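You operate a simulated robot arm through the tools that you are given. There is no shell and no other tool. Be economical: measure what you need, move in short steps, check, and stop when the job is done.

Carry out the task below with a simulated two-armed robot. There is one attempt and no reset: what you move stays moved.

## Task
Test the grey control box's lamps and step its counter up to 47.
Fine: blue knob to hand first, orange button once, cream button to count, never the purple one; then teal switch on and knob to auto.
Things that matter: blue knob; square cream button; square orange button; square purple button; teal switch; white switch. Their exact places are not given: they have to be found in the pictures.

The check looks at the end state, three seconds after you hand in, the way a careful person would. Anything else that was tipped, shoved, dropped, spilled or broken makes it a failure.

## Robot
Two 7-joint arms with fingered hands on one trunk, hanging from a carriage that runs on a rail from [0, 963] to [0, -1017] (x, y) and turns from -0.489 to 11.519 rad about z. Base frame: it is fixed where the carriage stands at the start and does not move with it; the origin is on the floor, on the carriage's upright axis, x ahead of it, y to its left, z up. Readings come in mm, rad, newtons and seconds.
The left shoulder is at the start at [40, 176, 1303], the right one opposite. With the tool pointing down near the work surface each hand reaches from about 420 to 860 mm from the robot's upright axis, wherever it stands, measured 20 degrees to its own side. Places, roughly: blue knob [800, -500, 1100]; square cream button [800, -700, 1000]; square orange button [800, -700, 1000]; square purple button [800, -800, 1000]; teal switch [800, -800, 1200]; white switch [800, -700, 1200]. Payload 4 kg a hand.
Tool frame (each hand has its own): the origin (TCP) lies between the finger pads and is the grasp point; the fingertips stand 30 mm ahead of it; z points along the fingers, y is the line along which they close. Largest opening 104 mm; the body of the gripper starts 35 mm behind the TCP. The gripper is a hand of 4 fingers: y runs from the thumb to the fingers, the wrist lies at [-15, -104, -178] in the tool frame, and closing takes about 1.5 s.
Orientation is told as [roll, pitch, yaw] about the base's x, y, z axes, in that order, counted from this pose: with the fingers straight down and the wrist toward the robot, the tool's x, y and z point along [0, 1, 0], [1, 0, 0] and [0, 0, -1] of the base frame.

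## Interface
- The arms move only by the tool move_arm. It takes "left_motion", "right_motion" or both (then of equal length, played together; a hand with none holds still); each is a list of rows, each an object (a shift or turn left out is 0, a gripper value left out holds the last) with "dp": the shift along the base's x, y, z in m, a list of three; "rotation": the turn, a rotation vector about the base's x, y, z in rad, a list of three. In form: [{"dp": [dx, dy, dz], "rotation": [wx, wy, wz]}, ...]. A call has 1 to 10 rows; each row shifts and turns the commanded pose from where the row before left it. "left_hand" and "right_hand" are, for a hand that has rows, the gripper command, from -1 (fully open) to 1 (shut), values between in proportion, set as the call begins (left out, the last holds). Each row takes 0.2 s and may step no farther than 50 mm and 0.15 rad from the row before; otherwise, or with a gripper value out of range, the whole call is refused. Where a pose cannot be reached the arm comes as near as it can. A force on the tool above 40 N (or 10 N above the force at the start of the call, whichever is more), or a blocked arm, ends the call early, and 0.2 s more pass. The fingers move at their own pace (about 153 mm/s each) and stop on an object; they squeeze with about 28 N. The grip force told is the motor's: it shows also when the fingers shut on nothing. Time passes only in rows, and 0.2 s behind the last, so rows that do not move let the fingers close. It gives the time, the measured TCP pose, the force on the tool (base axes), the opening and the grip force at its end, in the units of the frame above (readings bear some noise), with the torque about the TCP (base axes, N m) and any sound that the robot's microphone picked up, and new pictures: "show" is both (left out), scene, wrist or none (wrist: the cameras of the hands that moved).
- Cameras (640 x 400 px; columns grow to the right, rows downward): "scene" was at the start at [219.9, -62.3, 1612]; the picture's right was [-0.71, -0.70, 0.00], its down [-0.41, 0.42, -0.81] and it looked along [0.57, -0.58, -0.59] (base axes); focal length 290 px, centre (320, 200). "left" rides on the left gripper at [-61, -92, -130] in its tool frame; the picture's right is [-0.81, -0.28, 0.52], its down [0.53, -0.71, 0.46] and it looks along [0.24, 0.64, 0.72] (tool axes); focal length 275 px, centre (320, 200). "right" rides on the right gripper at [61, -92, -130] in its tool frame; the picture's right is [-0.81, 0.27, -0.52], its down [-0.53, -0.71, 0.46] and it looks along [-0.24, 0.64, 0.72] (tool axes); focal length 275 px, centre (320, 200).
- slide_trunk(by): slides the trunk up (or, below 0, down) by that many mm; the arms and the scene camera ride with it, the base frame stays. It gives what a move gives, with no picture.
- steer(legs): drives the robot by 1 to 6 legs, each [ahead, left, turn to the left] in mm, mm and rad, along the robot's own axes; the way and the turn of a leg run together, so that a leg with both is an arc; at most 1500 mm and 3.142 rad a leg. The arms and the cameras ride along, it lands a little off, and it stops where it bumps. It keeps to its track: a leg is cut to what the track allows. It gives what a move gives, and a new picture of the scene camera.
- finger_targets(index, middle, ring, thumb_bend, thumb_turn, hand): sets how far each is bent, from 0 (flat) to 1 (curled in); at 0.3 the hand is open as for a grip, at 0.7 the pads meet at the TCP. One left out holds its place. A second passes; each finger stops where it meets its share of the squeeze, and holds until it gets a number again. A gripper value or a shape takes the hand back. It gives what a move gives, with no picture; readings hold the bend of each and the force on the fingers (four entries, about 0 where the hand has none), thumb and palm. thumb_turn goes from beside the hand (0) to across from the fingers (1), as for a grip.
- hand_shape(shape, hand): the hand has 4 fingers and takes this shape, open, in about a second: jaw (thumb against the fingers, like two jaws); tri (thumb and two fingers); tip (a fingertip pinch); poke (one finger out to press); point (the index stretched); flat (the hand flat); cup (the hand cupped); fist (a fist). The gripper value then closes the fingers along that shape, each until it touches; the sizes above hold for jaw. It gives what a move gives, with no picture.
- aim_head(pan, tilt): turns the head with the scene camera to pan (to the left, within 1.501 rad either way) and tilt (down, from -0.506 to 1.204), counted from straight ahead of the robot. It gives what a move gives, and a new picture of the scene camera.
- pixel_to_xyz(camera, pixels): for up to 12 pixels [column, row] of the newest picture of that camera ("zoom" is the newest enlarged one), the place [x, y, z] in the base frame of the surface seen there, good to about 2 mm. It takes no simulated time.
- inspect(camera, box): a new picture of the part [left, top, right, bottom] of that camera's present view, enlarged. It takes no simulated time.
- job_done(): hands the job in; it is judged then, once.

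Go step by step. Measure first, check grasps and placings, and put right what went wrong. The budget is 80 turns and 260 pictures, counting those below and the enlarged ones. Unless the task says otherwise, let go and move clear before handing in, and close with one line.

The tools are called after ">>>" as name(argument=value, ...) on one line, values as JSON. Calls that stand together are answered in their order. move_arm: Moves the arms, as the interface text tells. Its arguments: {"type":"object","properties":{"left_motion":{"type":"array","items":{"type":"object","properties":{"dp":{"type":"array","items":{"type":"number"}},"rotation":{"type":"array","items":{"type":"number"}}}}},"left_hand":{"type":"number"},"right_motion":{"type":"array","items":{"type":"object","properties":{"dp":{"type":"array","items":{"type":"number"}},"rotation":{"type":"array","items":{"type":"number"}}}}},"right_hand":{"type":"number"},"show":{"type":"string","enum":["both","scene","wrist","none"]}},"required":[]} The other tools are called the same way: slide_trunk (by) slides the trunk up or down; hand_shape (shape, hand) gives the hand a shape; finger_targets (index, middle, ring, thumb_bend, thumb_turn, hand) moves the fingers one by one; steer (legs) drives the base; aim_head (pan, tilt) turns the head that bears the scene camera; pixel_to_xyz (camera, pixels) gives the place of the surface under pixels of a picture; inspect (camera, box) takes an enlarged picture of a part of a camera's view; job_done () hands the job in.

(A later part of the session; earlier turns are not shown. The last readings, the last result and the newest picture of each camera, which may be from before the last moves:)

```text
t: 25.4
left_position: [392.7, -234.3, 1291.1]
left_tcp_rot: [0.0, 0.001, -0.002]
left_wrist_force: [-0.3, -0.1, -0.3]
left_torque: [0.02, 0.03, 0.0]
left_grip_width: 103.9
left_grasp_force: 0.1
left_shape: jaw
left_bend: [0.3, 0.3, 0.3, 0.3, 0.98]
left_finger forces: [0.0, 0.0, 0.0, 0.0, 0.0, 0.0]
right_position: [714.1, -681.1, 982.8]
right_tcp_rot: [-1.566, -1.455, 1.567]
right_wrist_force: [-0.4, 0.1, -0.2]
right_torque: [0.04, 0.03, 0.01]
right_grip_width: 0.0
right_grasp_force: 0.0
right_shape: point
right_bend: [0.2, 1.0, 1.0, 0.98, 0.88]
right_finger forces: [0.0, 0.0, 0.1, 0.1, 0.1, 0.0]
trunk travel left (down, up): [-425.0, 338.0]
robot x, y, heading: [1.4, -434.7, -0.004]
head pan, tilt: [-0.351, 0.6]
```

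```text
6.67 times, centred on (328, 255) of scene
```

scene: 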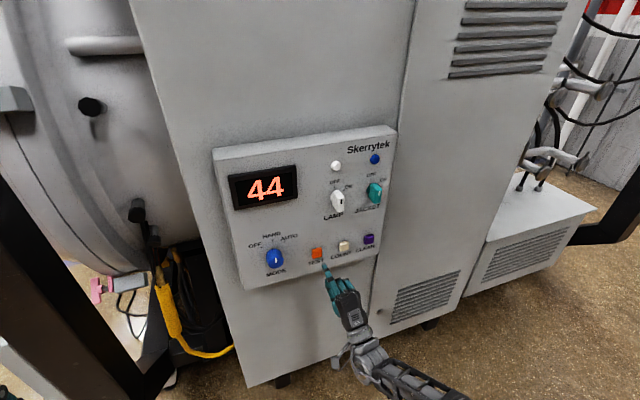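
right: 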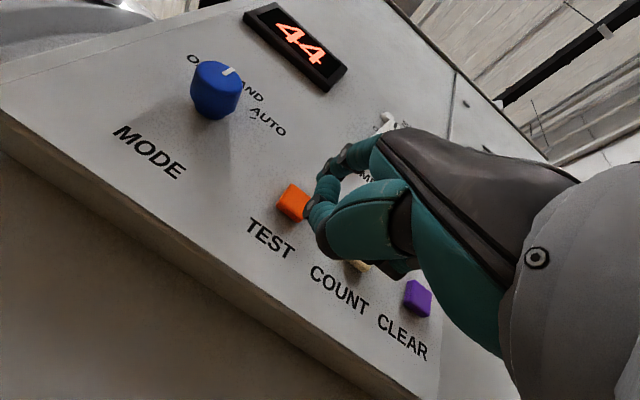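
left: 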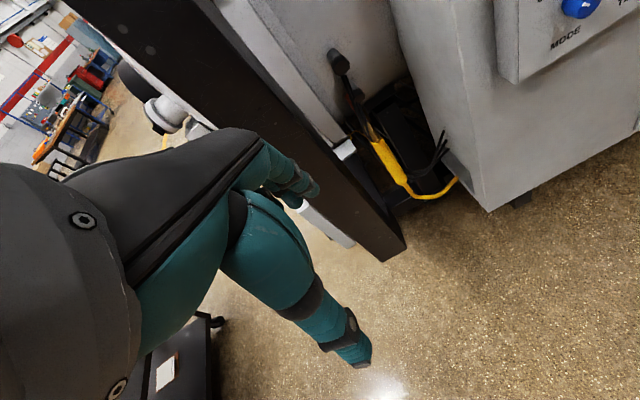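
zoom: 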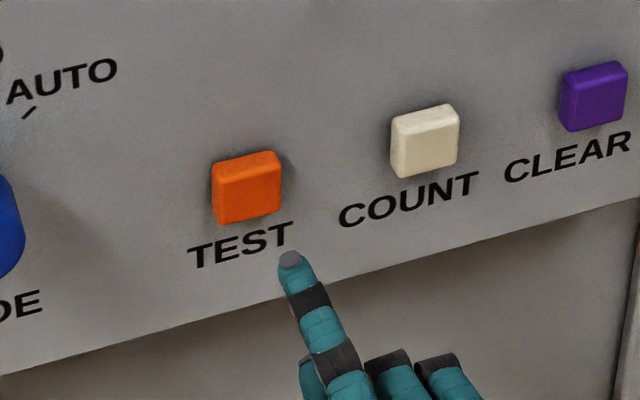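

Tip at zoom (290,258), below-right of the orange button by parallax; verify its 3D place.

>>> pixel_to_xyz(camera="zoom", pixels=[[290, 256], [292, 262], [297, 275], [283, 275], [305, 275], [246, 190]])

```text
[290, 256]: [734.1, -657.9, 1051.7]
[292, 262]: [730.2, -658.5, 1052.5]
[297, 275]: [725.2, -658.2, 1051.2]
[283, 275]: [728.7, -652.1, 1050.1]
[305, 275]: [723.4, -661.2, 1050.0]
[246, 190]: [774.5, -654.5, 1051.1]
```

Tip is aligned (y -658, top z 1052, tip x≈736); about 38 mm to contact. Advance 32 mm, then fine steps.

>>> move_arm(right_motion=[{"dp": [0.02, 0.001, 0.002]}, {"dp": [0.012, 0.001, 0]}, {"dp": [0.003, 0, 0]}, {"dp": [0.002, 0, 0]}, {"dp": [0, 0, 0]}], show="scene")

>>> inspect(camera="scene", box=[280, 225, 376, 285])

```text
t: 26.6
left_position: [393.9, -234.2, 1290.4]
left_tcp_rot: [0.002, -0.001, -0.003]
left_wrist_force: [0.1, -0.4, -0.1]
left_torque: [-0.01, 0.01, -0.01]
left_grip_width: 103.7
left_grasp_force: 0.0
left_shape: jaw
left_bend: [0.3, 0.3, 0.3, 0.3, 0.98]
left_finger forces: [0.1, 0.0, 0.0, 0.0, 0.0, 0.0]
right_position: [751.2, -678.9, 986.8]
right_tcp_rot: [-1.566, -1.454, 1.567]
right_wrist_force: [-0.2, -0.4, -0.9]
right_torque: [-0.03, -0.02, -0.05]
right_grip_width: 0.0
right_grasp_force: 0.0
right_shape: point
right_bend: [0.2, 1.0, 1.0, 0.98, 0.88]
right_finger forces: [0.7, 0.0, 0.0, 0.0, 0.0, 0.0]
trunk travel left (down, up): [-425.0, 338.0]
robot x, y, heading: [-0.3, -436.6, -0.002]
head pan, tilt: [-0.351, 0.6]
```

scene: 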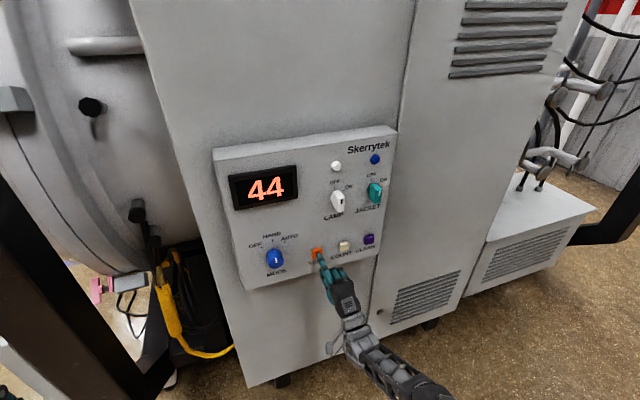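

```text
6.67 times, centred on (328, 255) of scene
```

zoom: 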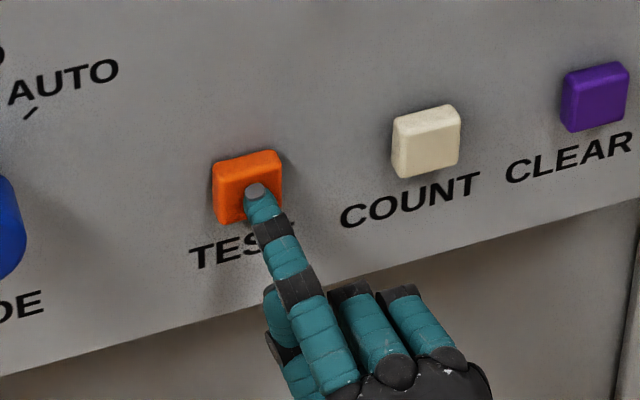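

Just touching (index 0.7 N) on the orange button's centre. Press in by small steps.

>>> move_arm(right_motion=[{"dp": [0.002, 0, 0]}, {"dp": [0.002, 0, 0]}, {"dp": [0, 0, 0]}], show="scene")

```text
t: 27.4
left_position: [393.7, -234.0, 1290.2]
left_tcp_rot: [0.0, 0.001, -0.002]
left_wrist_force: [-0.4, -0.5, 0.6]
left_torque: [0.01, 0.0, -0.01]
left_grip_width: 103.8
left_grasp_force: 0.1
left_shape: jaw
left_bend: [0.3, 0.3, 0.3, 0.3, 0.98]
left_finger forces: [0.0, 0.1, 0.1, 0.0, 0.0, 0.1]
right_position: [751.9, -678.4, 987.4]
right_tcp_rot: [-1.567, -1.454, 1.568]
right_wrist_force: [-1.3, -0.6, 0.1]
right_torque: [0.02, -0.08, 0.0]
right_grip_width: 96.1
right_grasp_force: 0.0
right_shape: point
right_bend: [0.2, 1.0, 1.0, 0.98, 0.88]
right_finger forces: [0.8, 0.1, 0.1, 0.0, 0.0, 0.0]
right hand out of reach, approached as far as the arm can: row 2
trunk travel left (down, up): [-425.0, 338.0]
robot x, y, heading: [-2.0, -436.0, 0.0]
head pan, tilt: [-0.351, 0.6]
```

scene: 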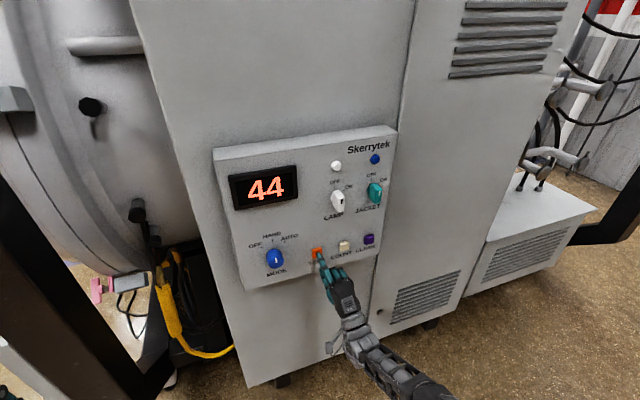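

The arm is at its reach limit. I'll back off, lower the trunk, and shift along the rail to bring the shoulder closer.

>>> move_arm(right_motion=[{"dp": [-0.045, 0, 0]}, {"dp": [-0.045, 0, 0]}, {"dp": [-0.02, 0, 0]}], show="none")

>>> slide_trunk(by=-150)

>>> steer(legs=[[0, -100, 0]])

>>> move_arm(right_motion=[{"dp": [0, 0.025, 0.037]}, {"dp": [0, 0.025, 0.037]}, {"dp": [0, 0.025, 0.037]}, {"dp": [0, 0.025, 0.037]}, {"dp": [0, 0, 0]}], show="both")

```text
t: 28.2
left_position: [394.1, -234.9, 1291.5]
left_tcp_rot: [0.0, 0.002, -0.002]
left_wrist_force: [0.9, -0.2, 0.1]
left_torque: [-0.03, 0.03, 0.02]
left_grip_width: 103.8
left_grasp_force: 0.2
left_shape: jaw
left_bend: [0.3, 0.3, 0.3, 0.3, 0.98]
left_finger forces: [0.0, 0.1, 0.0, 0.0, 0.0, 0.0]
right_position: [642.1, -678.7, 988.3]
right_tcp_rot: [-1.573, -1.455, 1.57]
right_wrist_force: [0.5, -0.4, -0.1]
right_torque: [0.04, 0.01, 0.01]
right_grip_width: 0.1
right_grasp_force: 0.1
right_shape: point
right_bend: [0.2, 1.0, 1.0, 0.98, 0.88]
right_finger forces: [0.0, 0.1, 0.1, 0.0, 0.0, 0.0]
trunk travel left (down, up): [-425.0, 338.0]
robot x, y, heading: [2.9, -440.7, -0.005]
head pan, tilt: [-0.351, 0.6]
```

```text
t: 30.0
left_position: [394.9, -234.4, 1140.7]
left_tcp_rot: [0.0, 0.001, -0.001]
left_wrist_force: [0.2, -0.2, 0.8]
left_torque: [0.05, -0.01, 0.01]
left_grip_width: 103.7
left_grasp_force: 0.0
left_shape: jaw
left_bend: [0.3, 0.3, 0.3, 0.3, 0.98]
left_finger forces: [0.1, 0.1, 0.0, 0.0, 0.0, 0.0]
right_position: [643.4, -677.4, 836.3]
right_tcp_rot: [-1.569, -1.454, 1.571]
right_wrist_force: [0.3, -0.4, -0.4]
right_torque: [-0.01, -0.02, 0.03]
right_grip_width: 0.0
right_grasp_force: 0.0
right_shape: point
right_bend: [0.2, 1.0, 1.0, 0.98, 0.88]
right_finger forces: [0.1, 0.1, 0.0, 0.1, 0.1, 0.0]
trunk travel left (down, up): [-275.0, 488.0]
robot x, y, heading: [0.6, -431.5, -0.003]
head pan, tilt: [-0.351, 0.6]
```

```text
t: 31.1
left_position: [394.1, -336.0, 1140.8]
left_tcp_rot: [0.0, -0.001, -0.004]
left_wrist_force: [0.0, -0.4, -0.1]
left_torque: [-0.01, -0.01, -0.01]
left_grip_width: 103.8
left_grasp_force: 0.1
left_shape: jaw
left_bend: [0.3, 0.3, 0.3, 0.3, 0.98]
left_finger forces: [0.0, 0.0, 0.1, 0.0, 0.1, 0.0]
right_position: [642.7, -781.5, 838.2]
right_tcp_rot: [-1.567, -1.455, 1.568]
right_wrist_force: [0.1, -0.9, 0.1]
right_torque: [0.0, -0.02, 0.02]
right_grip_width: 0.2
right_grasp_force: 0.1
right_shape: point
right_bend: [0.2, 1.0, 1.0, 0.98, 0.88]
right_finger forces: [0.0, 0.0, 0.0, 0.0, 0.0, 0.1]
trunk travel left (down, up): [-275.0, 488.0]
robot x, y, heading: [2.6, -538.3, -0.0]
head pan, tilt: [-0.351, 0.6]
```

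scene: 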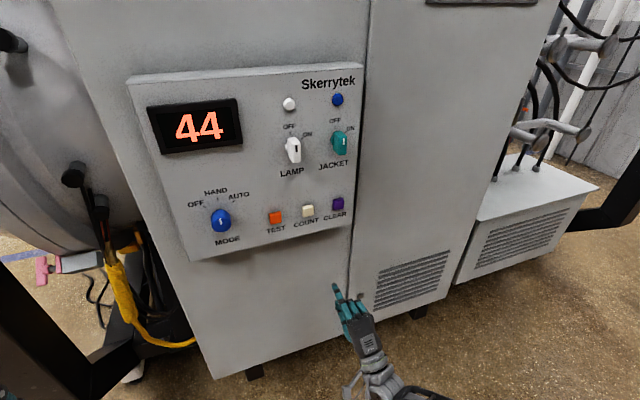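

```text
t: 32.3
left_position: [393.9, -336.4, 1140.3]
left_tcp_rot: [-0.001, 0.0, -0.003]
left_wrist_force: [0.0, -0.9, -0.7]
left_torque: [-0.01, -0.02, 0.03]
left_grip_width: 103.8
left_grasp_force: 0.0
left_shape: jaw
left_bend: [0.3, 0.3, 0.3, 0.3, 0.98]
left_finger forces: [0.0, 0.1, 0.0, 0.0, 0.0, 0.0]
right_position: [640.7, -682.9, 985.6]
right_tcp_rot: [-1.563, -1.456, 1.563]
right_wrist_force: [0.4, -0.4, 0.0]
right_torque: [-0.01, 0.0, 0.0]
right_grip_width: 0.0
right_grasp_force: 0.0
right_shape: point
right_bend: [0.2, 1.0, 1.0, 0.98, 0.88]
right_finger forces: [0.1, 0.1, 0.0, 0.0, 0.0, 0.0]
trunk travel left (down, up): [-275.0, 488.0]
robot x, y, heading: [2.5, -536.0, -0.007]
head pan, tilt: [-0.351, 0.6]
```

scene: 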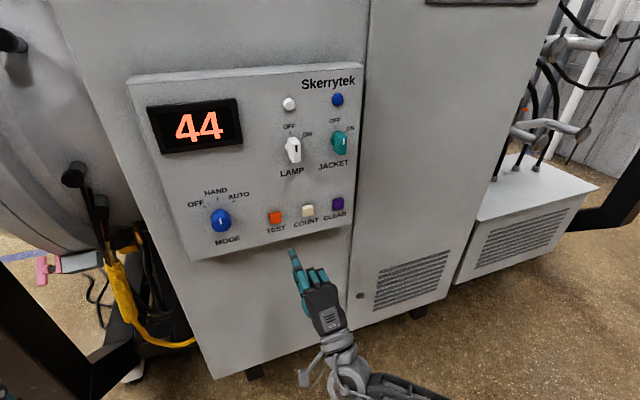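
right: 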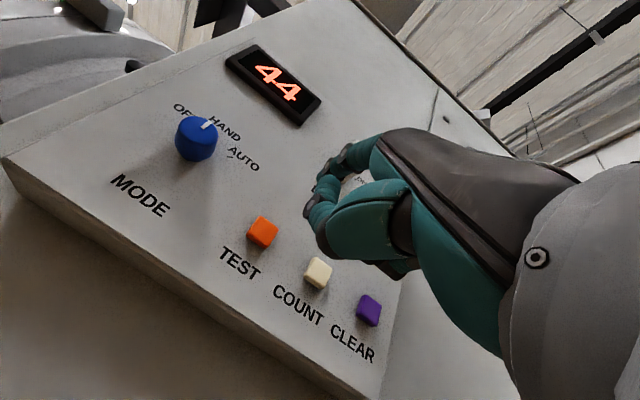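

Still 44. Approach the orange button again: TCP to x≈751, then press in.

>>> move_arm(right_motion=[{"dp": [0.04, 0.004, 0.001]}, {"dp": [0.04, 0, 0]}, {"dp": [0.025, 0, 0]}, {"dp": [0.004, 0, 0]}, {"dp": [0, 0, 0]}], show="none")

>>> inspect(camera="scene", box=[240, 180, 368, 260])

```text
t: 33.5
left_position: [394.4, -336.8, 1140.6]
left_tcp_rot: [0.002, 0.0, -0.003]
left_wrist_force: [0.1, 0.4, -0.6]
left_torque: [0.01, -0.03, -0.01]
left_grip_width: 103.7
left_grasp_force: 0.1
left_shape: jaw
left_bend: [0.3, 0.3, 0.3, 0.3, 0.98]
left_finger forces: [0.0, 0.0, 0.1, 0.0, 0.0, 0.1]
right_position: [751.6, -676.5, 986.7]
right_tcp_rot: [-1.571, -1.455, 1.571]
right_wrist_force: [-0.2, 0.2, -0.1]
right_torque: [0.01, -0.01, 0.0]
right_grip_width: 0.1
right_grasp_force: 0.1
right_shape: point
right_bend: [0.2, 1.0, 1.0, 0.98, 0.88]
right_finger forces: [0.4, 0.1, 0.1, 0.0, 0.0, 0.0]
trunk travel left (down, up): [-275.0, 488.0]
robot x, y, heading: [-3.9, -540.8, -0.003]
head pan, tilt: [-0.351, 0.6]
```

```text
5.00 times, centred on (304, 220) of scene
```

zoom: 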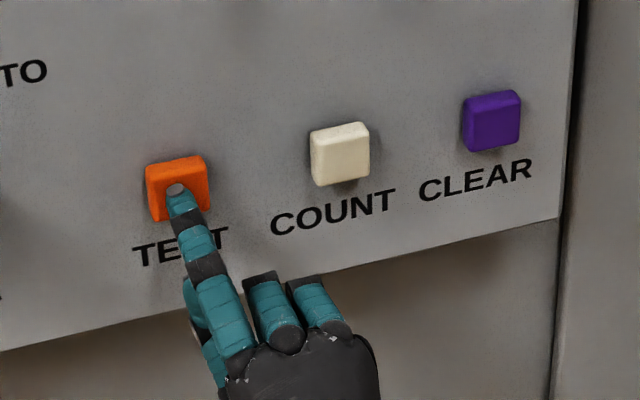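

The tip touches the orange button at its centre. Press in steps and watch force and sound.

>>> move_arm(right_motion=[{"dp": [0.002, 0, 0]}, {"dp": [0.002, 0, 0]}, {"dp": [0, 0, 0]}], show="scene")

```text
t: 34.3
left_position: [393.3, -336.1, 1140.3]
left_tcp_rot: [0.0, 0.0, -0.003]
left_wrist_force: [0.7, -0.4, 0.7]
left_torque: [0.0, -0.04, 0.01]
left_grip_width: 103.5
left_grasp_force: 0.1
left_shape: jaw
left_bend: [0.3, 0.3, 0.3, 0.3, 0.98]
left_finger forces: [0.0, 0.0, 0.0, 0.0, 0.1, 0.1]
right_position: [754.5, -676.9, 985.4]
right_tcp_rot: [-1.563, -1.453, 1.562]
right_wrist_force: [-1.7, -0.4, 0.4]
right_torque: [-0.03, -0.11, 0.02]
right_grip_width: 0.0
right_grasp_force: 0.0
right_shape: point
right_bend: [0.19, 1.0, 1.0, 0.98, 0.88]
right_finger forces: [1.7, 0.1, 0.1, 0.1, 0.0, 0.0]
trunk travel left (down, up): [-275.0, 488.0]
robot x, y, heading: [-0.7, -534.6, -0.002]
head pan, tilt: [-0.351, 0.6]
heard: click
```

scene: 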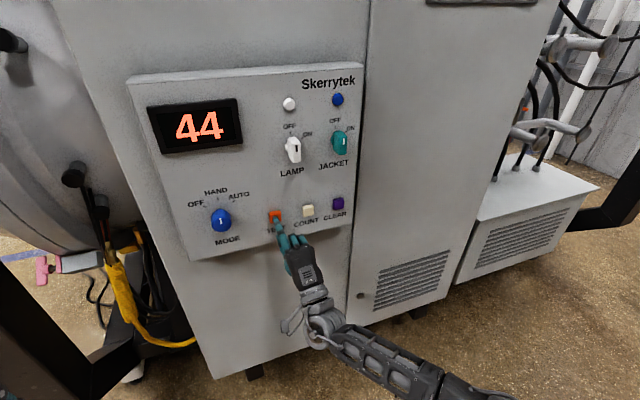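

A click was heard at ~4 mm. Look at the lamps before releasing.

>>> inspect(camera="scene", box=[120, 65, 376, 225])

>>> move_arm(right_motion=[{"dp": [-0.02, 0, 0]}, {"dp": [-0.02, 0, 0]}, {"dp": [0, 0, 0]}], show="none")

>>> inspect(camera="scene", box=[120, 65, 376, 225])

```text
2.50 times, centred on (248, 145) of scene
```

zoom: 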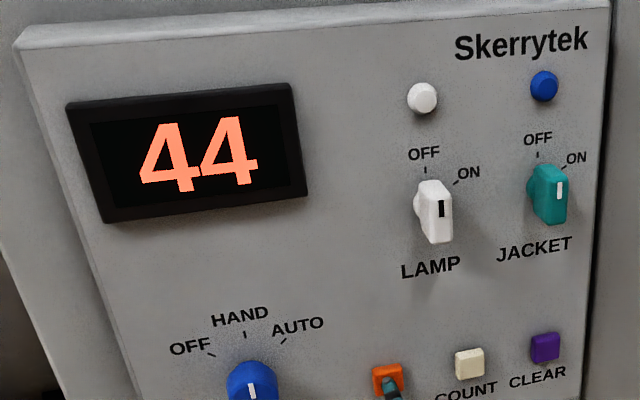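

```text
t: 35.1
left_position: [393.2, -335.6, 1141.0]
left_tcp_rot: [0.001, 0.003, -0.003]
left_wrist_force: [0.4, 0.1, 0.5]
left_torque: [-0.03, 0.0, 0.01]
left_grip_width: 103.8
left_grasp_force: 0.1
left_shape: jaw
left_bend: [0.3, 0.3, 0.3, 0.3, 0.98]
left_finger forces: [0.0, 0.0, 0.0, 0.1, 0.1, 0.1]
right_position: [715.9, -677.1, 987.5]
right_tcp_rot: [-1.565, -1.453, 1.565]
right_wrist_force: [-1.1, -0.2, 0.2]
right_torque: [0.03, 0.0, -0.04]
right_grip_width: 96.0
right_grasp_force: 0.1
right_shape: point
right_bend: [0.2, 1.0, 1.0, 0.98, 0.88]
right_finger forces: [0.0, 0.1, 0.0, 0.1, 0.0, 0.0]
trunk travel left (down, up): [-275.0, 488.0]
robot x, y, heading: [-2.3, -535.8, -0.004]
head pan, tilt: [-0.351, 0.6]
```

```text
2.50 times, centred on (248, 145) of scene
```

zoom: 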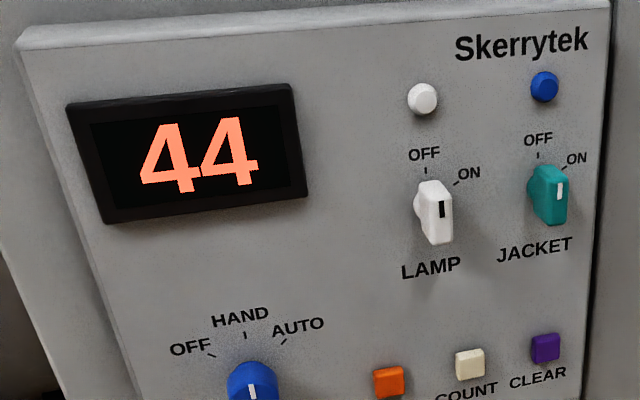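

Lamps show no visible difference, but the click was heard. The cream button will tell whether a click equals a registered press; move 81 mm right to it.

>>> move_arm(right_motion=[{"dp": [0, -0.041, 0]}, {"dp": [0, -0.04, 0]}, {"dp": [0.02, 0, 0]}, {"dp": [0.014, 0, 0]}, {"dp": [0, 0, 0]}], show="none")

>>> inspect(camera="scene", box=[240, 180, 368, 260])

```text
t: 36.3
left_position: [394.5, -336.2, 1138.8]
left_tcp_rot: [0.002, 0.0, -0.004]
left_wrist_force: [-0.3, -0.6, 0.3]
left_torque: [0.04, 0.01, -0.01]
left_grip_width: 103.6
left_grasp_force: 0.2
left_shape: jaw
left_bend: [0.3, 0.3, 0.3, 0.3, 0.98]
left_finger forces: [0.0, 0.1, 0.0, 0.0, 0.0, 0.0]
right_position: [749.3, -758.9, 987.3]
right_tcp_rot: [-1.565, -1.453, 1.566]
right_wrist_force: [-0.2, 0.2, -0.1]
right_torque: [0.01, -0.02, 0.05]
right_grip_width: 95.9
right_grasp_force: 0.0
right_shape: point
right_bend: [0.2, 1.0, 1.0, 0.98, 0.88]
right_finger forces: [0.0, 0.0, 0.0, 0.1, 0.0, 0.0]
trunk travel left (down, up): [-275.0, 488.0]
robot x, y, heading: [-2.1, -538.4, -0.003]
head pan, tilt: [-0.351, 0.6]
```

```text
5.00 times, centred on (304, 220) of scene
```

zoom: 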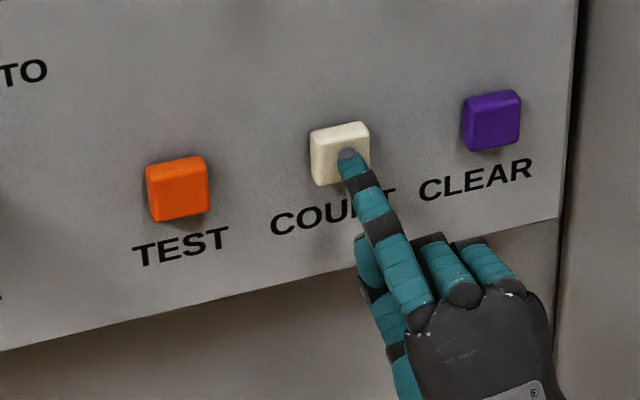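

Tip sits over the cream button. Press to the click once and look.

>>> move_arm(right_motion=[{"dp": [0.002, 0.001, 0]}, {"dp": [0.002, 0, 0]}, {"dp": [0.002, 0, 0]}, {"dp": [0, 0, 0]}], show="scene")

```text
t: 37.3
left_position: [394.2, -336.4, 1140.9]
left_tcp_rot: [0.0, 0.0, -0.003]
left_wrist_force: [0.6, -0.9, 1.1]
left_torque: [0.01, -0.03, 0.01]
left_grip_width: 103.5
left_grasp_force: 0.2
left_shape: jaw
left_bend: [0.3, 0.3, 0.3, 0.3, 0.98]
left_finger forces: [0.0, 0.0, 0.0, 0.0, 0.0, 0.0]
right_position: [755.4, -757.9, 986.3]
right_tcp_rot: [-1.567, -1.454, 1.565]
right_wrist_force: [-2.3, 0.3, 0.7]
right_torque: [0.06, -0.13, 0.06]
right_grip_width: 0.2
right_grasp_force: 0.1
right_shape: point
right_bend: [0.19, 1.0, 1.0, 0.98, 0.88]
right_finger forces: [1.9, 0.0, 0.1, 0.0, 0.0, 0.1]
trunk travel left (down, up): [-275.0, 488.0]
robot x, y, heading: [1.6, -537.3, -0.002]
head pan, tilt: [-0.351, 0.6]
heard: click
```

scene: 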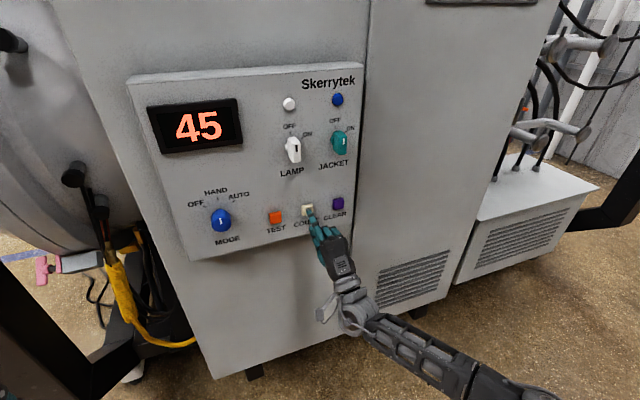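

Click gave 45, so a click is a registered press (orange counted once too). Release fully and press once more.

>>> move_arm(right_motion=[{"dp": [-0.012, 0, 0]}, {"dp": [0, 0, 0]}, {"dp": [0, 0, 0]}, {"dp": [0.006, 0, 0]}, {"dp": [0.003, 0, 0]}, {"dp": [0.003, 0, 0]}, {"dp": [0, 0, 0]}], show="scene")

```text
t: 38.9
left_position: [394.4, -335.4, 1140.2]
left_tcp_rot: [0.001, 0.001, -0.003]
left_wrist_force: [-0.3, 0.3, -0.5]
left_torque: [-0.01, -0.01, -0.02]
left_grip_width: 103.7
left_grasp_force: 0.1
left_shape: jaw
left_bend: [0.3, 0.3, 0.3, 0.3, 0.98]
left_finger forces: [0.1, 0.0, 0.0, 0.0, 0.0, 0.1]
right_position: [754.1, -757.5, 984.9]
right_tcp_rot: [-1.566, -1.453, 1.567]
right_wrist_force: [-1.8, -0.5, 0.6]
right_torque: [0.01, -0.1, 0.07]
right_grip_width: 0.0
right_grasp_force: 0.1
right_shape: point
right_bend: [0.19, 1.0, 1.0, 0.98, 0.88]
right_finger forces: [1.9, 0.1, 0.0, 0.0, 0.1, 0.0]
trunk travel left (down, up): [-275.0, 488.0]
robot x, y, heading: [1.0, -538.6, 0.0]
head pan, tilt: [-0.351, 0.6]
heard: click
```

scene: 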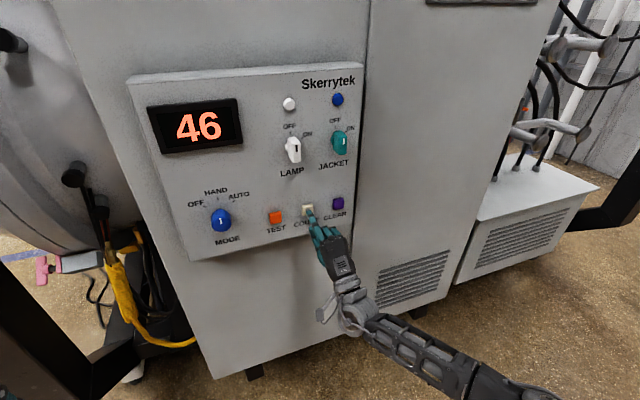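

The display reads 46; one more identical press.

>>> move_arm(right_motion=[{"dp": [-0.012, 0, 0]}, {"dp": [0, 0, 0]}, {"dp": [0, 0, 0]}, {"dp": [0.006, 0, 0]}, {"dp": [0.003, 0, 0]}, {"dp": [0.003, 0, 0]}, {"dp": [0, 0, 0]}], show="scene")

```text
t: 40.5
left_position: [394.1, -337.5, 1140.9]
left_tcp_rot: [-0.001, -0.001, -0.003]
left_wrist_force: [0.0, 0.6, -0.1]
left_torque: [0.06, 0.0, 0.02]
left_grip_width: 103.5
left_grasp_force: 0.1
left_shape: jaw
left_bend: [0.3, 0.3, 0.3, 0.3, 0.98]
left_finger forces: [0.1, 0.1, 0.0, 0.0, 0.0, 0.0]
right_position: [754.0, -756.3, 986.5]
right_tcp_rot: [-1.568, -1.454, 1.564]
right_wrist_force: [-1.2, -0.6, 0.4]
right_torque: [-0.01, -0.1, 0.01]
right_grip_width: 0.0
right_grasp_force: 0.1
right_shape: point
right_bend: [0.19, 1.0, 1.0, 0.98, 0.88]
right_finger forces: [1.5, 0.0, 0.0, 0.0, 0.0, 0.1]
trunk travel left (down, up): [-275.0, 488.0]
robot x, y, heading: [4.7, -536.7, -0.0]
head pan, tilt: [-0.351, 0.6]
```

scene: 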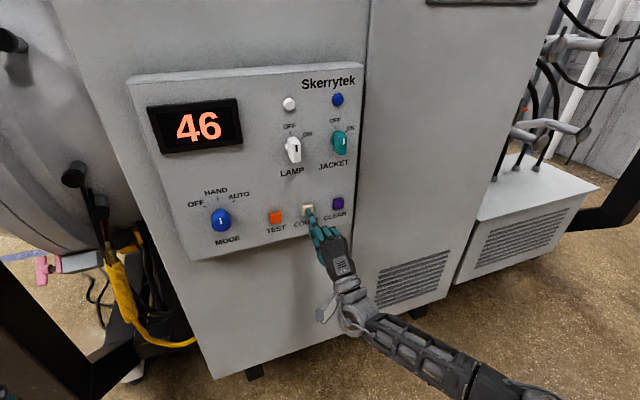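

No click this time and still 46; the press fell just short. Push a little further.

>>> move_arm(right_motion=[{"dp": [0.0015, 0, 0]}, {"dp": [0, 0, 0]}], show="scene")

```text
t: 41.1
left_position: [393.8, -337.2, 1141.3]
left_tcp_rot: [0.0, -0.001, -0.004]
left_wrist_force: [-0.4, 0.4, -0.2]
left_torque: [0.0, 0.0, 0.02]
left_grip_width: 104.0
left_grasp_force: 0.0
left_shape: jaw
left_bend: [0.3, 0.3, 0.3, 0.3, 0.98]
left_finger forces: [0.0, 0.1, 0.1, 0.0, 0.1, 0.1]
right_position: [755.3, -757.9, 985.7]
right_tcp_rot: [-1.565, -1.452, 1.563]
right_wrist_force: [-2.0, 0.1, 0.1]
right_torque: [0.02, -0.16, 0.06]
right_grip_width: 0.1
right_grasp_force: 0.1
right_shape: point
right_bend: [0.19, 1.0, 1.0, 0.98, 0.88]
right_finger forces: [2.2, 0.1, 0.0, 0.0, 0.1, 0.0]
trunk travel left (down, up): [-275.0, 488.0]
robot x, y, heading: [1.4, -536.3, 0.004]
head pan, tilt: [-0.351, 0.6]
heard: click
```

scene: 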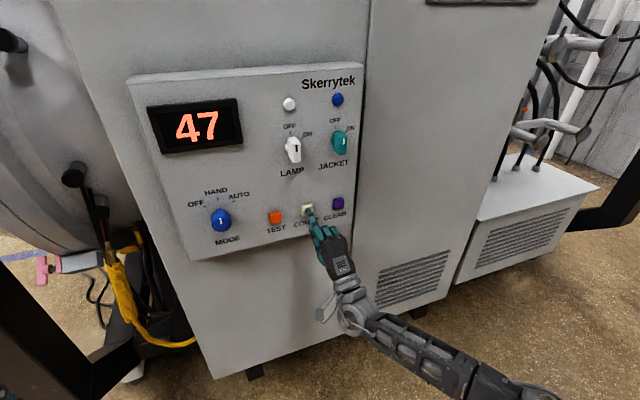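

Counter is 47. Retreat straight, switch to jaw, rise to the teal switch and roll the hand so its jaws close sideways.

>>> move_arm(right_motion=[{"dp": [-0.03, 0, 0]}, {"dp": [-0.05, 0, 0]}, {"dp": [-0.05, 0, 0]}, {"dp": [-0.03, 0, 0]}, {"dp": [0, 0, 0]}], show="none")

>>> hand_shape(hand="right", shape="jaw")

>>> move_arm(right_motion=[{"dp": [0, -0.005, 0.024], "rotation": [-0.147, 0, 0]}, {"dp": [0, -0.005, 0.024], "rotation": [-0.147, 0, 0]}, {"dp": [0, -0.005, 0.024], "rotation": [-0.147, 0, 0]}, {"dp": [0, -0.005, 0.024], "rotation": [-0.147, 0, 0]}, {"dp": [0, -0.005, 0.024], "rotation": [-0.147, 0, 0]}, {"dp": [0, -0.005, 0.024], "rotation": [-0.147, 0, 0]}, {"dp": [0, -0.005, 0.024], "rotation": [-0.147, 0, 0]}, {"dp": [0, -0.005, 0.024], "rotation": [-0.147, 0, 0]}, {"dp": [0, 0, 0.024], "rotation": [-0.147, 0, 0]}, {"dp": [0, 0, 0.024], "rotation": [-0.13, 0, 0]}], right_hand=-1, show="both")

>>> inspect(camera="scene", box=[120, 65, 376, 225])

```text
t: 42.3
left_position: [393.5, -336.0, 1139.9]
left_tcp_rot: [0.0, 0.001, -0.004]
left_wrist_force: [-0.2, 0.2, -0.1]
left_torque: [-0.01, -0.02, 0.0]
left_grip_width: 104.0
left_grasp_force: 0.2
left_shape: jaw
left_bend: [0.3, 0.3, 0.3, 0.3, 0.98]
left_finger forces: [0.0, 0.0, 0.0, 0.0, 0.0, 0.2]
right_position: [599.3, -759.1, 986.8]
right_tcp_rot: [-1.576, -1.454, 1.573]
right_wrist_force: [1.0, -0.5, -0.7]
right_torque: [-0.01, -0.03, 0.01]
right_grip_width: 0.0
right_grasp_force: 0.0
right_shape: point
right_bend: [0.2, 1.0, 1.0, 0.98, 0.88]
right_finger forces: [0.0, 0.0, 0.0, 0.0, 0.0, 0.0]
trunk travel left (down, up): [-275.0, 488.0]
robot x, y, heading: [-0.9, -535.1, -0.003]
head pan, tilt: [-0.351, 0.6]
```

```text
t: 43.2
left_position: [394.8, -335.7, 1139.4]
left_tcp_rot: [-0.001, -0.001, -0.005]
left_wrist_force: [0.3, 0.3, -0.3]
left_torque: [-0.01, 0.03, 0.0]
left_grip_width: 103.5
left_grasp_force: 0.2
left_shape: jaw
left_bend: [0.3, 0.3, 0.3, 0.3, 0.98]
left_finger forces: [0.0, 0.1, 0.0, 0.0, 0.0, 0.1]
right_position: [596.8, -760.3, 987.5]
right_tcp_rot: [-1.568, -1.454, 1.567]
right_wrist_force: [0.3, -0.4, -1.1]
right_torque: [0.05, -0.02, 0.0]
right_grip_width: 103.9
right_grasp_force: 0.0
right_shape: jaw
right_bend: [0.3, 0.3, 0.3, 0.3, 0.97]
right_finger forces: [0.0, 0.0, 0.0, 0.0, 0.0, 0.0]
trunk travel left (down, up): [-275.0, 488.0]
robot x, y, heading: [0.6, -536.1, -0.003]
head pan, tilt: [-0.351, 0.6]
```

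```text
t: 45.6
left_position: [393.6, -337.3, 1141.0]
left_tcp_rot: [-0.001, 0.001, -0.004]
left_wrist_force: [0.3, -0.9, 0.9]
left_torque: [0.0, -0.01, 0.0]
left_grip_width: 103.9
left_grasp_force: 0.1
left_shape: jaw
left_bend: [0.3, 0.3, 0.3, 0.3, 0.98]
left_finger forces: [0.1, 0.0, 0.1, 0.1, 0.0, 0.0]
right_position: [588.0, -769.1, 1025.2]
right_tcp_rot: [-1.213, -0.073, 1.604]
right_wrist_force: [0.2, -0.2, -0.2]
right_torque: [0.0, -0.01, -0.01]
right_grip_width: 103.9
right_grasp_force: 0.1
right_shape: jaw
right_bend: [0.3, 0.3, 0.3, 0.3, 0.97]
right_finger forces: [0.1, 0.0, 0.0, 0.0, 0.1, 0.0]
trunk travel left (down, up): [-275.0, 488.0]
robot x, y, heading: [1.1, -542.0, -0.003]
head pan, tilt: [-0.351, 0.6]
stopped in row 10 (right hand): the arm was blocked; the commanded pose is now the measured one
```

scene: 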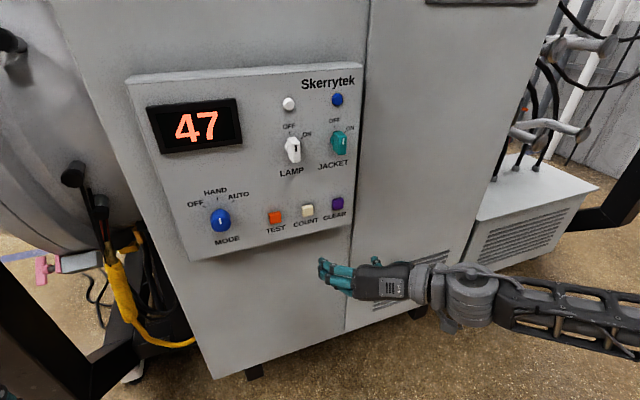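
right: 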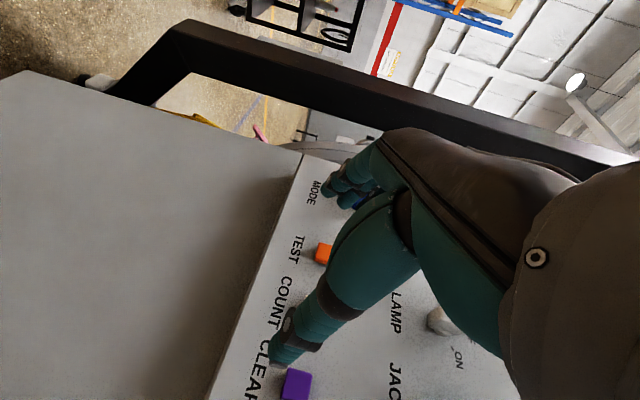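

```text
2.50 times, centred on (248, 145) of scene
```

zoom: 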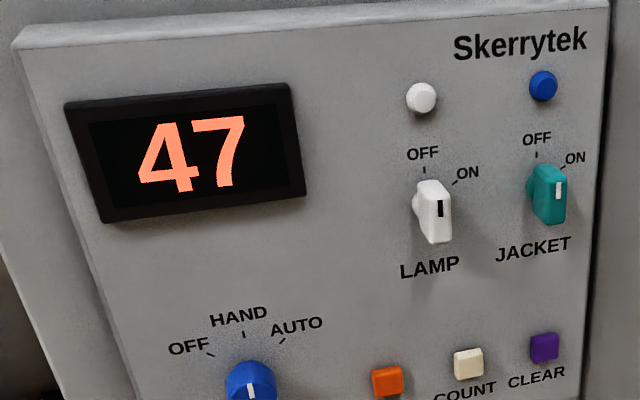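

The arm hit a configuration limit: the hand is tilted down ~20° and low at z 1025. I'll raise the trunk back by 150 mm and straighten the hand.

>>> slide_trunk(by=180)

>>> move_arm(right_motion=[{"dp": [0, 0, 0.003], "rotation": [0, -0.09, -0.015]}, {"dp": [0, 0, 0.003], "rotation": [0, -0.09, -0.015]}, {"dp": [0, 0, 0.003], "rotation": [0, -0.09, -0.015]}, {"dp": [0, 0, 0.003], "rotation": [0, -0.09, -0.015]}, {"dp": [0, 0, 0]}], show="both")

```text
t: 47.6
left_position: [394.2, -336.2, 1320.9]
left_tcp_rot: [0.001, -0.001, -0.005]
left_wrist_force: [-0.5, 0.1, 0.5]
left_torque: [0.0, -0.01, -0.01]
left_grip_width: 103.8
left_grasp_force: 0.0
left_shape: jaw
left_bend: [0.3, 0.3, 0.3, 0.3, 0.98]
left_finger forces: [0.0, 0.0, 0.1, 0.1, 0.0, 0.1]
right_position: [588.4, -769.2, 1205.9]
right_tcp_rot: [-1.217, -0.072, 1.605]
right_wrist_force: [-0.1, -0.6, 0.4]
right_torque: [0.01, 0.01, 0.02]
right_grip_width: 104.0
right_grasp_force: 0.1
right_shape: jaw
right_bend: [0.3, 0.3, 0.3, 0.3, 0.97]
right_finger forces: [0.0, 0.1, 0.1, 0.1, 0.0, 0.0]
trunk travel left (down, up): [-455.0, 308.0]
robot x, y, heading: [-1.0, -535.4, -0.003]
head pan, tilt: [-0.351, 0.6]
```

```text
t: 48.8
left_position: [394.8, -335.9, 1319.9]
left_tcp_rot: [-0.001, 0.0, -0.004]
left_wrist_force: [-0.1, 0.3, -0.2]
left_torque: [0.01, 0.0, 0.02]
left_grip_width: 103.5
left_grasp_force: 0.0
left_shape: jaw
left_bend: [0.3, 0.3, 0.3, 0.3, 0.98]
left_finger forces: [0.0, 0.0, 0.1, 0.1, 0.0, 0.1]
right_position: [588.0, -767.9, 1217.5]
right_tcp_rot: [-1.577, -0.065, 1.568]
right_wrist_force: [1.0, -0.7, 0.3]
right_torque: [-0.02, 0.02, 0.01]
right_grip_width: 104.0
right_grasp_force: 0.2
right_shape: jaw
right_bend: [0.3, 0.3, 0.3, 0.3, 0.97]
right_finger forces: [0.0, 0.1, 0.0, 0.0, 0.0, 0.0]
trunk travel left (down, up): [-455.0, 308.0]
robot x, y, heading: [-0.4, -541.0, -0.003]
head pan, tilt: [-0.351, 0.6]
```

scene: 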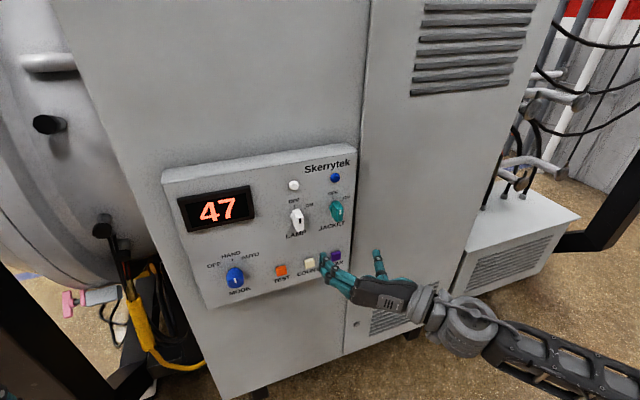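
right: 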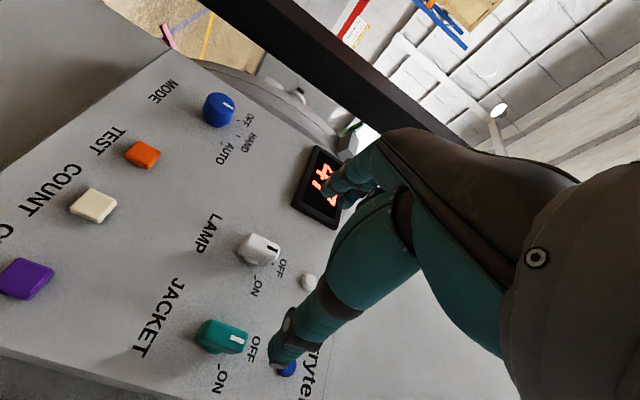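

The hand is now straight with jaws horizontal. Measure the teal switch in the right view, around (222,337).

>>> inspect(camera="right", box=[180, 290, 276, 390])

>>> pixel_to_xyz(camera="right", pixels=[[235, 342], [222, 337], [210, 333], [243, 345], [225, 324], [222, 350], [258, 345], [254, 372], [260, 245]])

>>> inspect(camera="scene", box=[280, 165, 360, 245])

>>> pixel_to_xyz(camera="zoom", pixels=[[465, 360], [455, 310], [490, 350], [470, 420], [440, 370], [480, 300]])

```text
4.00 times, centred on (228, 340) of right
```

zoom: 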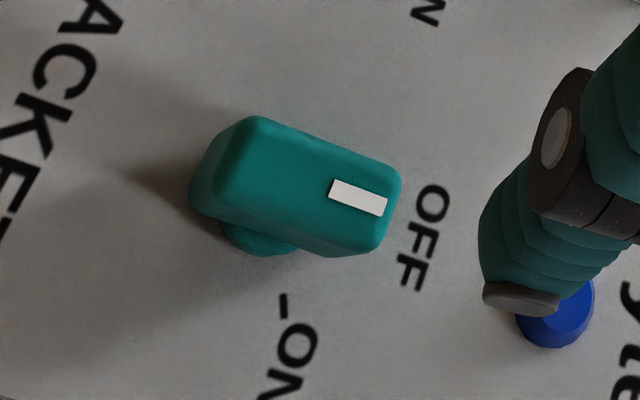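

```text
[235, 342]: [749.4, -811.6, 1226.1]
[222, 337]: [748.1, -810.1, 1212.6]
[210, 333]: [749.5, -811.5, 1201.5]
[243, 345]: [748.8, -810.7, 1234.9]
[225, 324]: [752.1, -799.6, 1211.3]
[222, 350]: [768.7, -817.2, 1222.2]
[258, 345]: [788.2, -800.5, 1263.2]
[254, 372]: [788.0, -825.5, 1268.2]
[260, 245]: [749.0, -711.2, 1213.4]
```

```text
5.00 times, centred on (320, 205) of scene
```

zoom: 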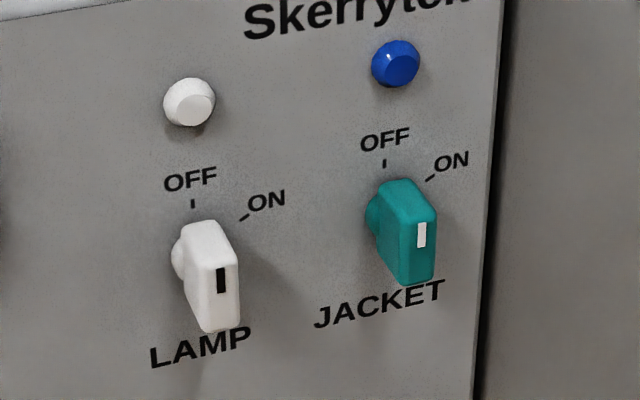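

```text
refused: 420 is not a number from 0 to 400
```

Teal bar: centre y≈-810, z≈1218, face x 749, ~22 mm wide. Line up and advance.

>>> move_arm(right_motion=[{"dp": [0, -0.021, 0], "rotation": [-0.05, 0, 0]}, {"dp": [0, -0.021, 0]}, {"dp": [0.04, 0, 0]}, {"dp": [0.04, 0, 0]}, {"dp": [0.04, 0, 0]}, {"dp": [0.025, 0, 0]}, {"dp": [0, 0, 0]}], show="both")

```text
t: 50.4
left_position: [395.1, -336.6, 1321.8]
left_tcp_rot: [0.0, -0.002, -0.004]
left_wrist_force: [-0.4, 0.3, -0.6]
left_torque: [0.01, -0.01, -0.01]
left_grip_width: 103.6
left_grasp_force: 0.0
left_shape: jaw
left_bend: [0.3, 0.3, 0.3, 0.3, 0.98]
left_finger forces: [0.1, 0.0, 0.0, 0.0, 0.1, 0.0]
right_position: [732.0, -809.9, 1217.9]
right_tcp_rot: [-1.573, -0.015, 1.57]
right_wrist_force: [0.4, -0.2, -0.5]
right_torque: [-0.01, -0.01, -0.01]
right_grip_width: 103.9
right_grasp_force: 0.0
right_shape: jaw
right_bend: [0.3, 0.3, 0.3, 0.3, 0.97]
right_finger forces: [0.1, 0.0, 0.0, 0.1, 0.0, 0.1]
trunk travel left (down, up): [-455.0, 308.0]
robot x, y, heading: [-1.8, -538.5, -0.002]
head pan, tilt: [-0.351, 0.6]
```

scene: 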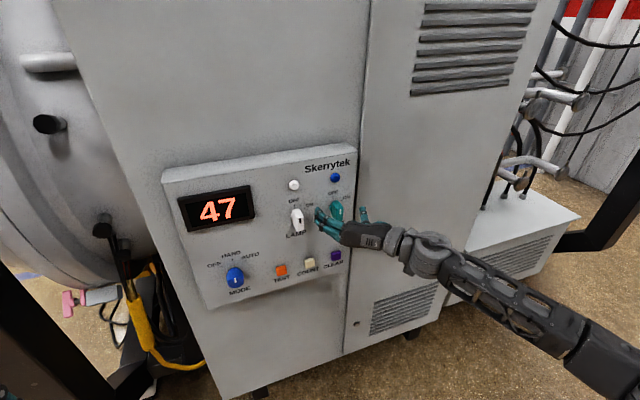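
right: 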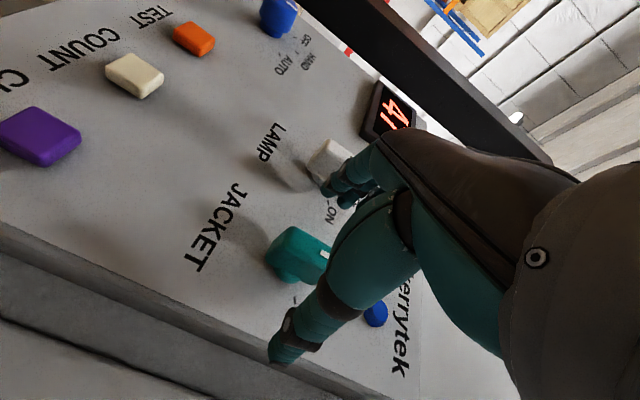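

Clear so far. Narrow the jaw to ~60 mm, advance 16 mm, then close on the bar.

>>> move_arm(right_motion=[{"dp": [0, 0, 0]}, {"dp": [0, 0, 0]}, {"dp": [0.008, 0, 0]}, {"dp": [0.008, 0, 0]}, {"dp": [0, 0, 0]}], right_hand=-0.2, show="none")

>>> inspect(camera="scene", box=[270, 155, 398, 255])

>>> move_arm(right_motion=[{"dp": [0, 0, 0]}, {"dp": [0, 0, 0]}, {"dp": [0, 0, 0]}, {"dp": [0, 0, 0]}, {"dp": [0, 0, 0]}, {"dp": [0, 0, 0]}], right_hand=1, show="both")

```text
t: 51.6
left_position: [394.2, -336.0, 1321.1]
left_tcp_rot: [-0.001, 0.0, -0.003]
left_wrist_force: [0.7, 0.2, -0.2]
left_torque: [-0.01, 0.01, 0.02]
left_grip_width: 103.9
left_grasp_force: 0.0
left_shape: jaw
left_bend: [0.3, 0.3, 0.3, 0.3, 0.98]
left_finger forces: [0.1, 0.1, 0.1, 0.1, 0.0, 0.1]
right_position: [747.5, -810.4, 1216.8]
right_tcp_rot: [-1.573, -0.016, 1.568]
right_wrist_force: [0.2, -0.3, -0.3]
right_torque: [0.04, -0.02, -0.03]
right_grip_width: 62.6
right_grasp_force: 0.0
right_shape: jaw
right_bend: [0.29, 0.4, 0.37, 0.64, 1.0]
right_finger forces: [0.1, 0.0, 0.0, 0.0, 0.1, 0.0]
trunk travel left (down, up): [-455.0, 308.0]
robot x, y, heading: [0.4, -533.3, -0.002]
head pan, tilt: [-0.351, 0.6]
```

```text
4.00 times, centred on (334, 205) of scene
```

zoom: 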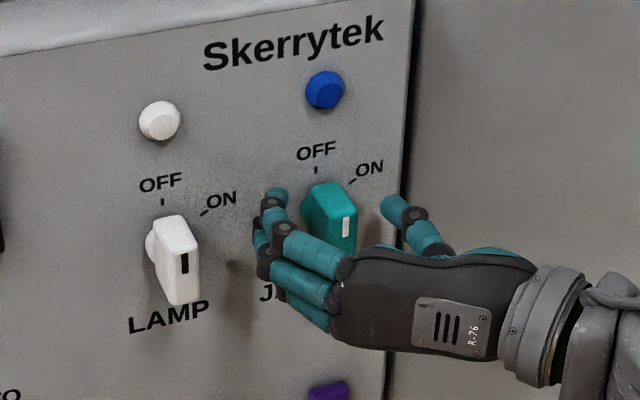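

```text
t: 53.0
left_position: [392.8, -336.7, 1321.5]
left_tcp_rot: [0.0, 0.0, -0.003]
left_wrist_force: [-0.3, -0.2, -1.1]
left_torque: [0.02, -0.03, -0.01]
left_grip_width: 103.8
left_grasp_force: 0.2
left_shape: jaw
left_bend: [0.3, 0.3, 0.3, 0.3, 0.98]
left_finger forces: [0.0, 0.0, 0.1, 0.1, 0.0, 0.0]
right_position: [747.9, -811.0, 1217.0]
right_tcp_rot: [-1.576, -0.014, 1.567]
right_wrist_force: [1.7, -1.8, -0.4]
right_torque: [0.01, 0.01, 0.02]
right_grip_width: 14.8
right_grasp_force: 28.5
right_shape: jaw
right_bend: [0.73, 0.6, 0.66, 0.74, 1.0]
right_finger forces: [14.8, 8.1, 0.1, 0.0, 24.3, 0.0]
trunk travel left (down, up): [-455.0, 308.0]
robot x, y, heading: [-1.3, -536.5, -0.004]
head pan, tilt: [-0.351, 0.6]
```

scene: 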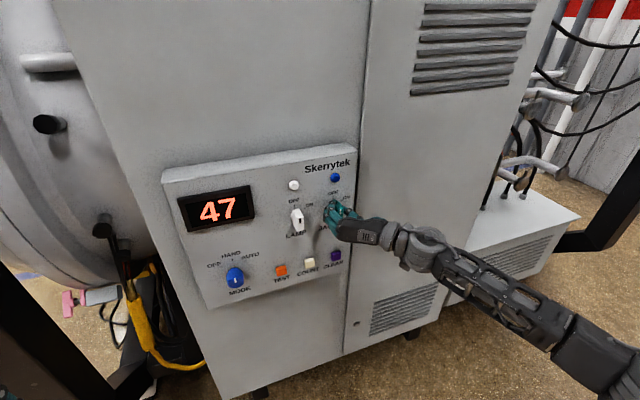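
right: 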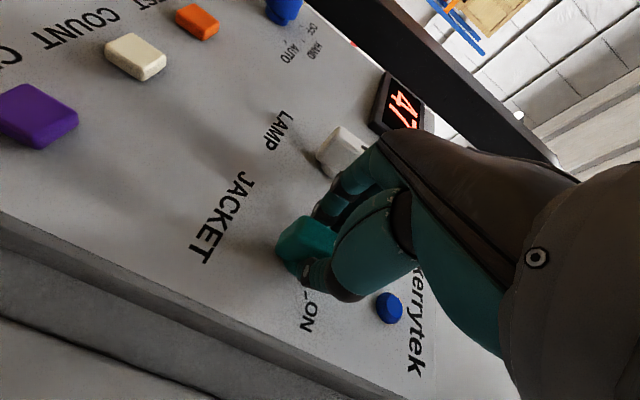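

Bar gripped firmly (14.8 mm). Turn clockwise ~0.85 rad toward ON.

>>> move_arm(right_motion=[{"rotation": [0.12, 0, 0]}, {"rotation": [0.12, 0, 0]}, {"rotation": [0.12, 0, 0]}, {"rotation": [0.12, 0, 0]}, {"rotation": [0.12, 0, 0]}, {"rotation": [0.12, 0, 0]}, {"rotation": [0.12, 0, 0]}, {"dp": [0, 0, 0]}], show="both")

>>> inspect(camera="scene", box=[270, 155, 398, 255])

```text
t: 54.8
left_position: [393.5, -336.9, 1319.8]
left_tcp_rot: [0.0, 0.0, -0.003]
left_wrist_force: [0.5, -0.3, -0.1]
left_torque: [-0.01, 0.01, -0.01]
left_grip_width: 103.6
left_grasp_force: 0.1
left_shape: jaw
left_bend: [0.3, 0.3, 0.3, 0.3, 0.98]
left_finger forces: [0.0, 0.0, 0.1, 0.1, 0.1, 0.1]
right_position: [748.5, -811.1, 1214.6]
right_tcp_rot: [-1.569, -0.859, 1.564]
right_wrist_force: [2.6, -4.1, -10.3]
right_torque: [-0.02, 0.21, -0.11]
right_grip_width: 14.4
right_grasp_force: 28.0
right_shape: jaw
right_bend: [0.73, 0.61, 0.66, 0.74, 1.0]
right_finger forces: [13.3, 6.6, 0.0, 0.1, 30.1, 0.0]
trunk travel left (down, up): [-455.0, 308.0]
robot x, y, heading: [-0.0, -538.7, -0.009]
head pan, tilt: [-0.351, 0.6]
```

scene: 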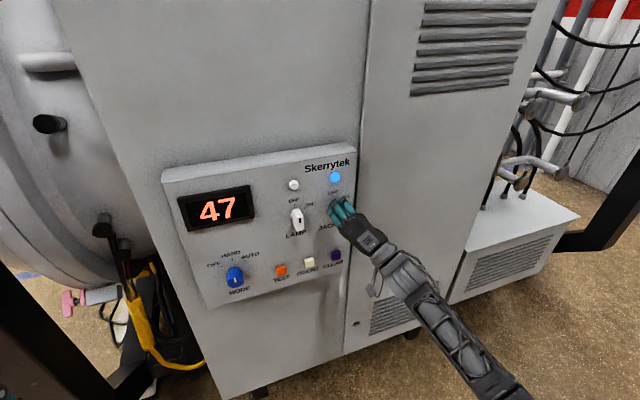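
right: 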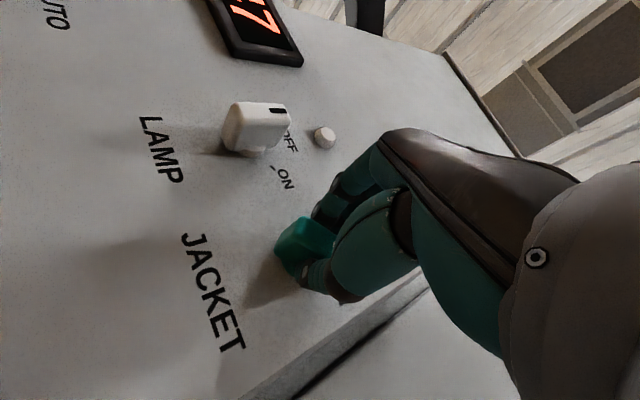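

```text
4.00 times, centred on (334, 205) of scene
```

zoom: 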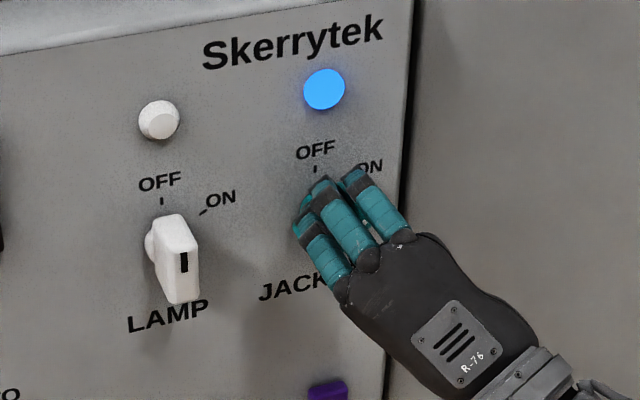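

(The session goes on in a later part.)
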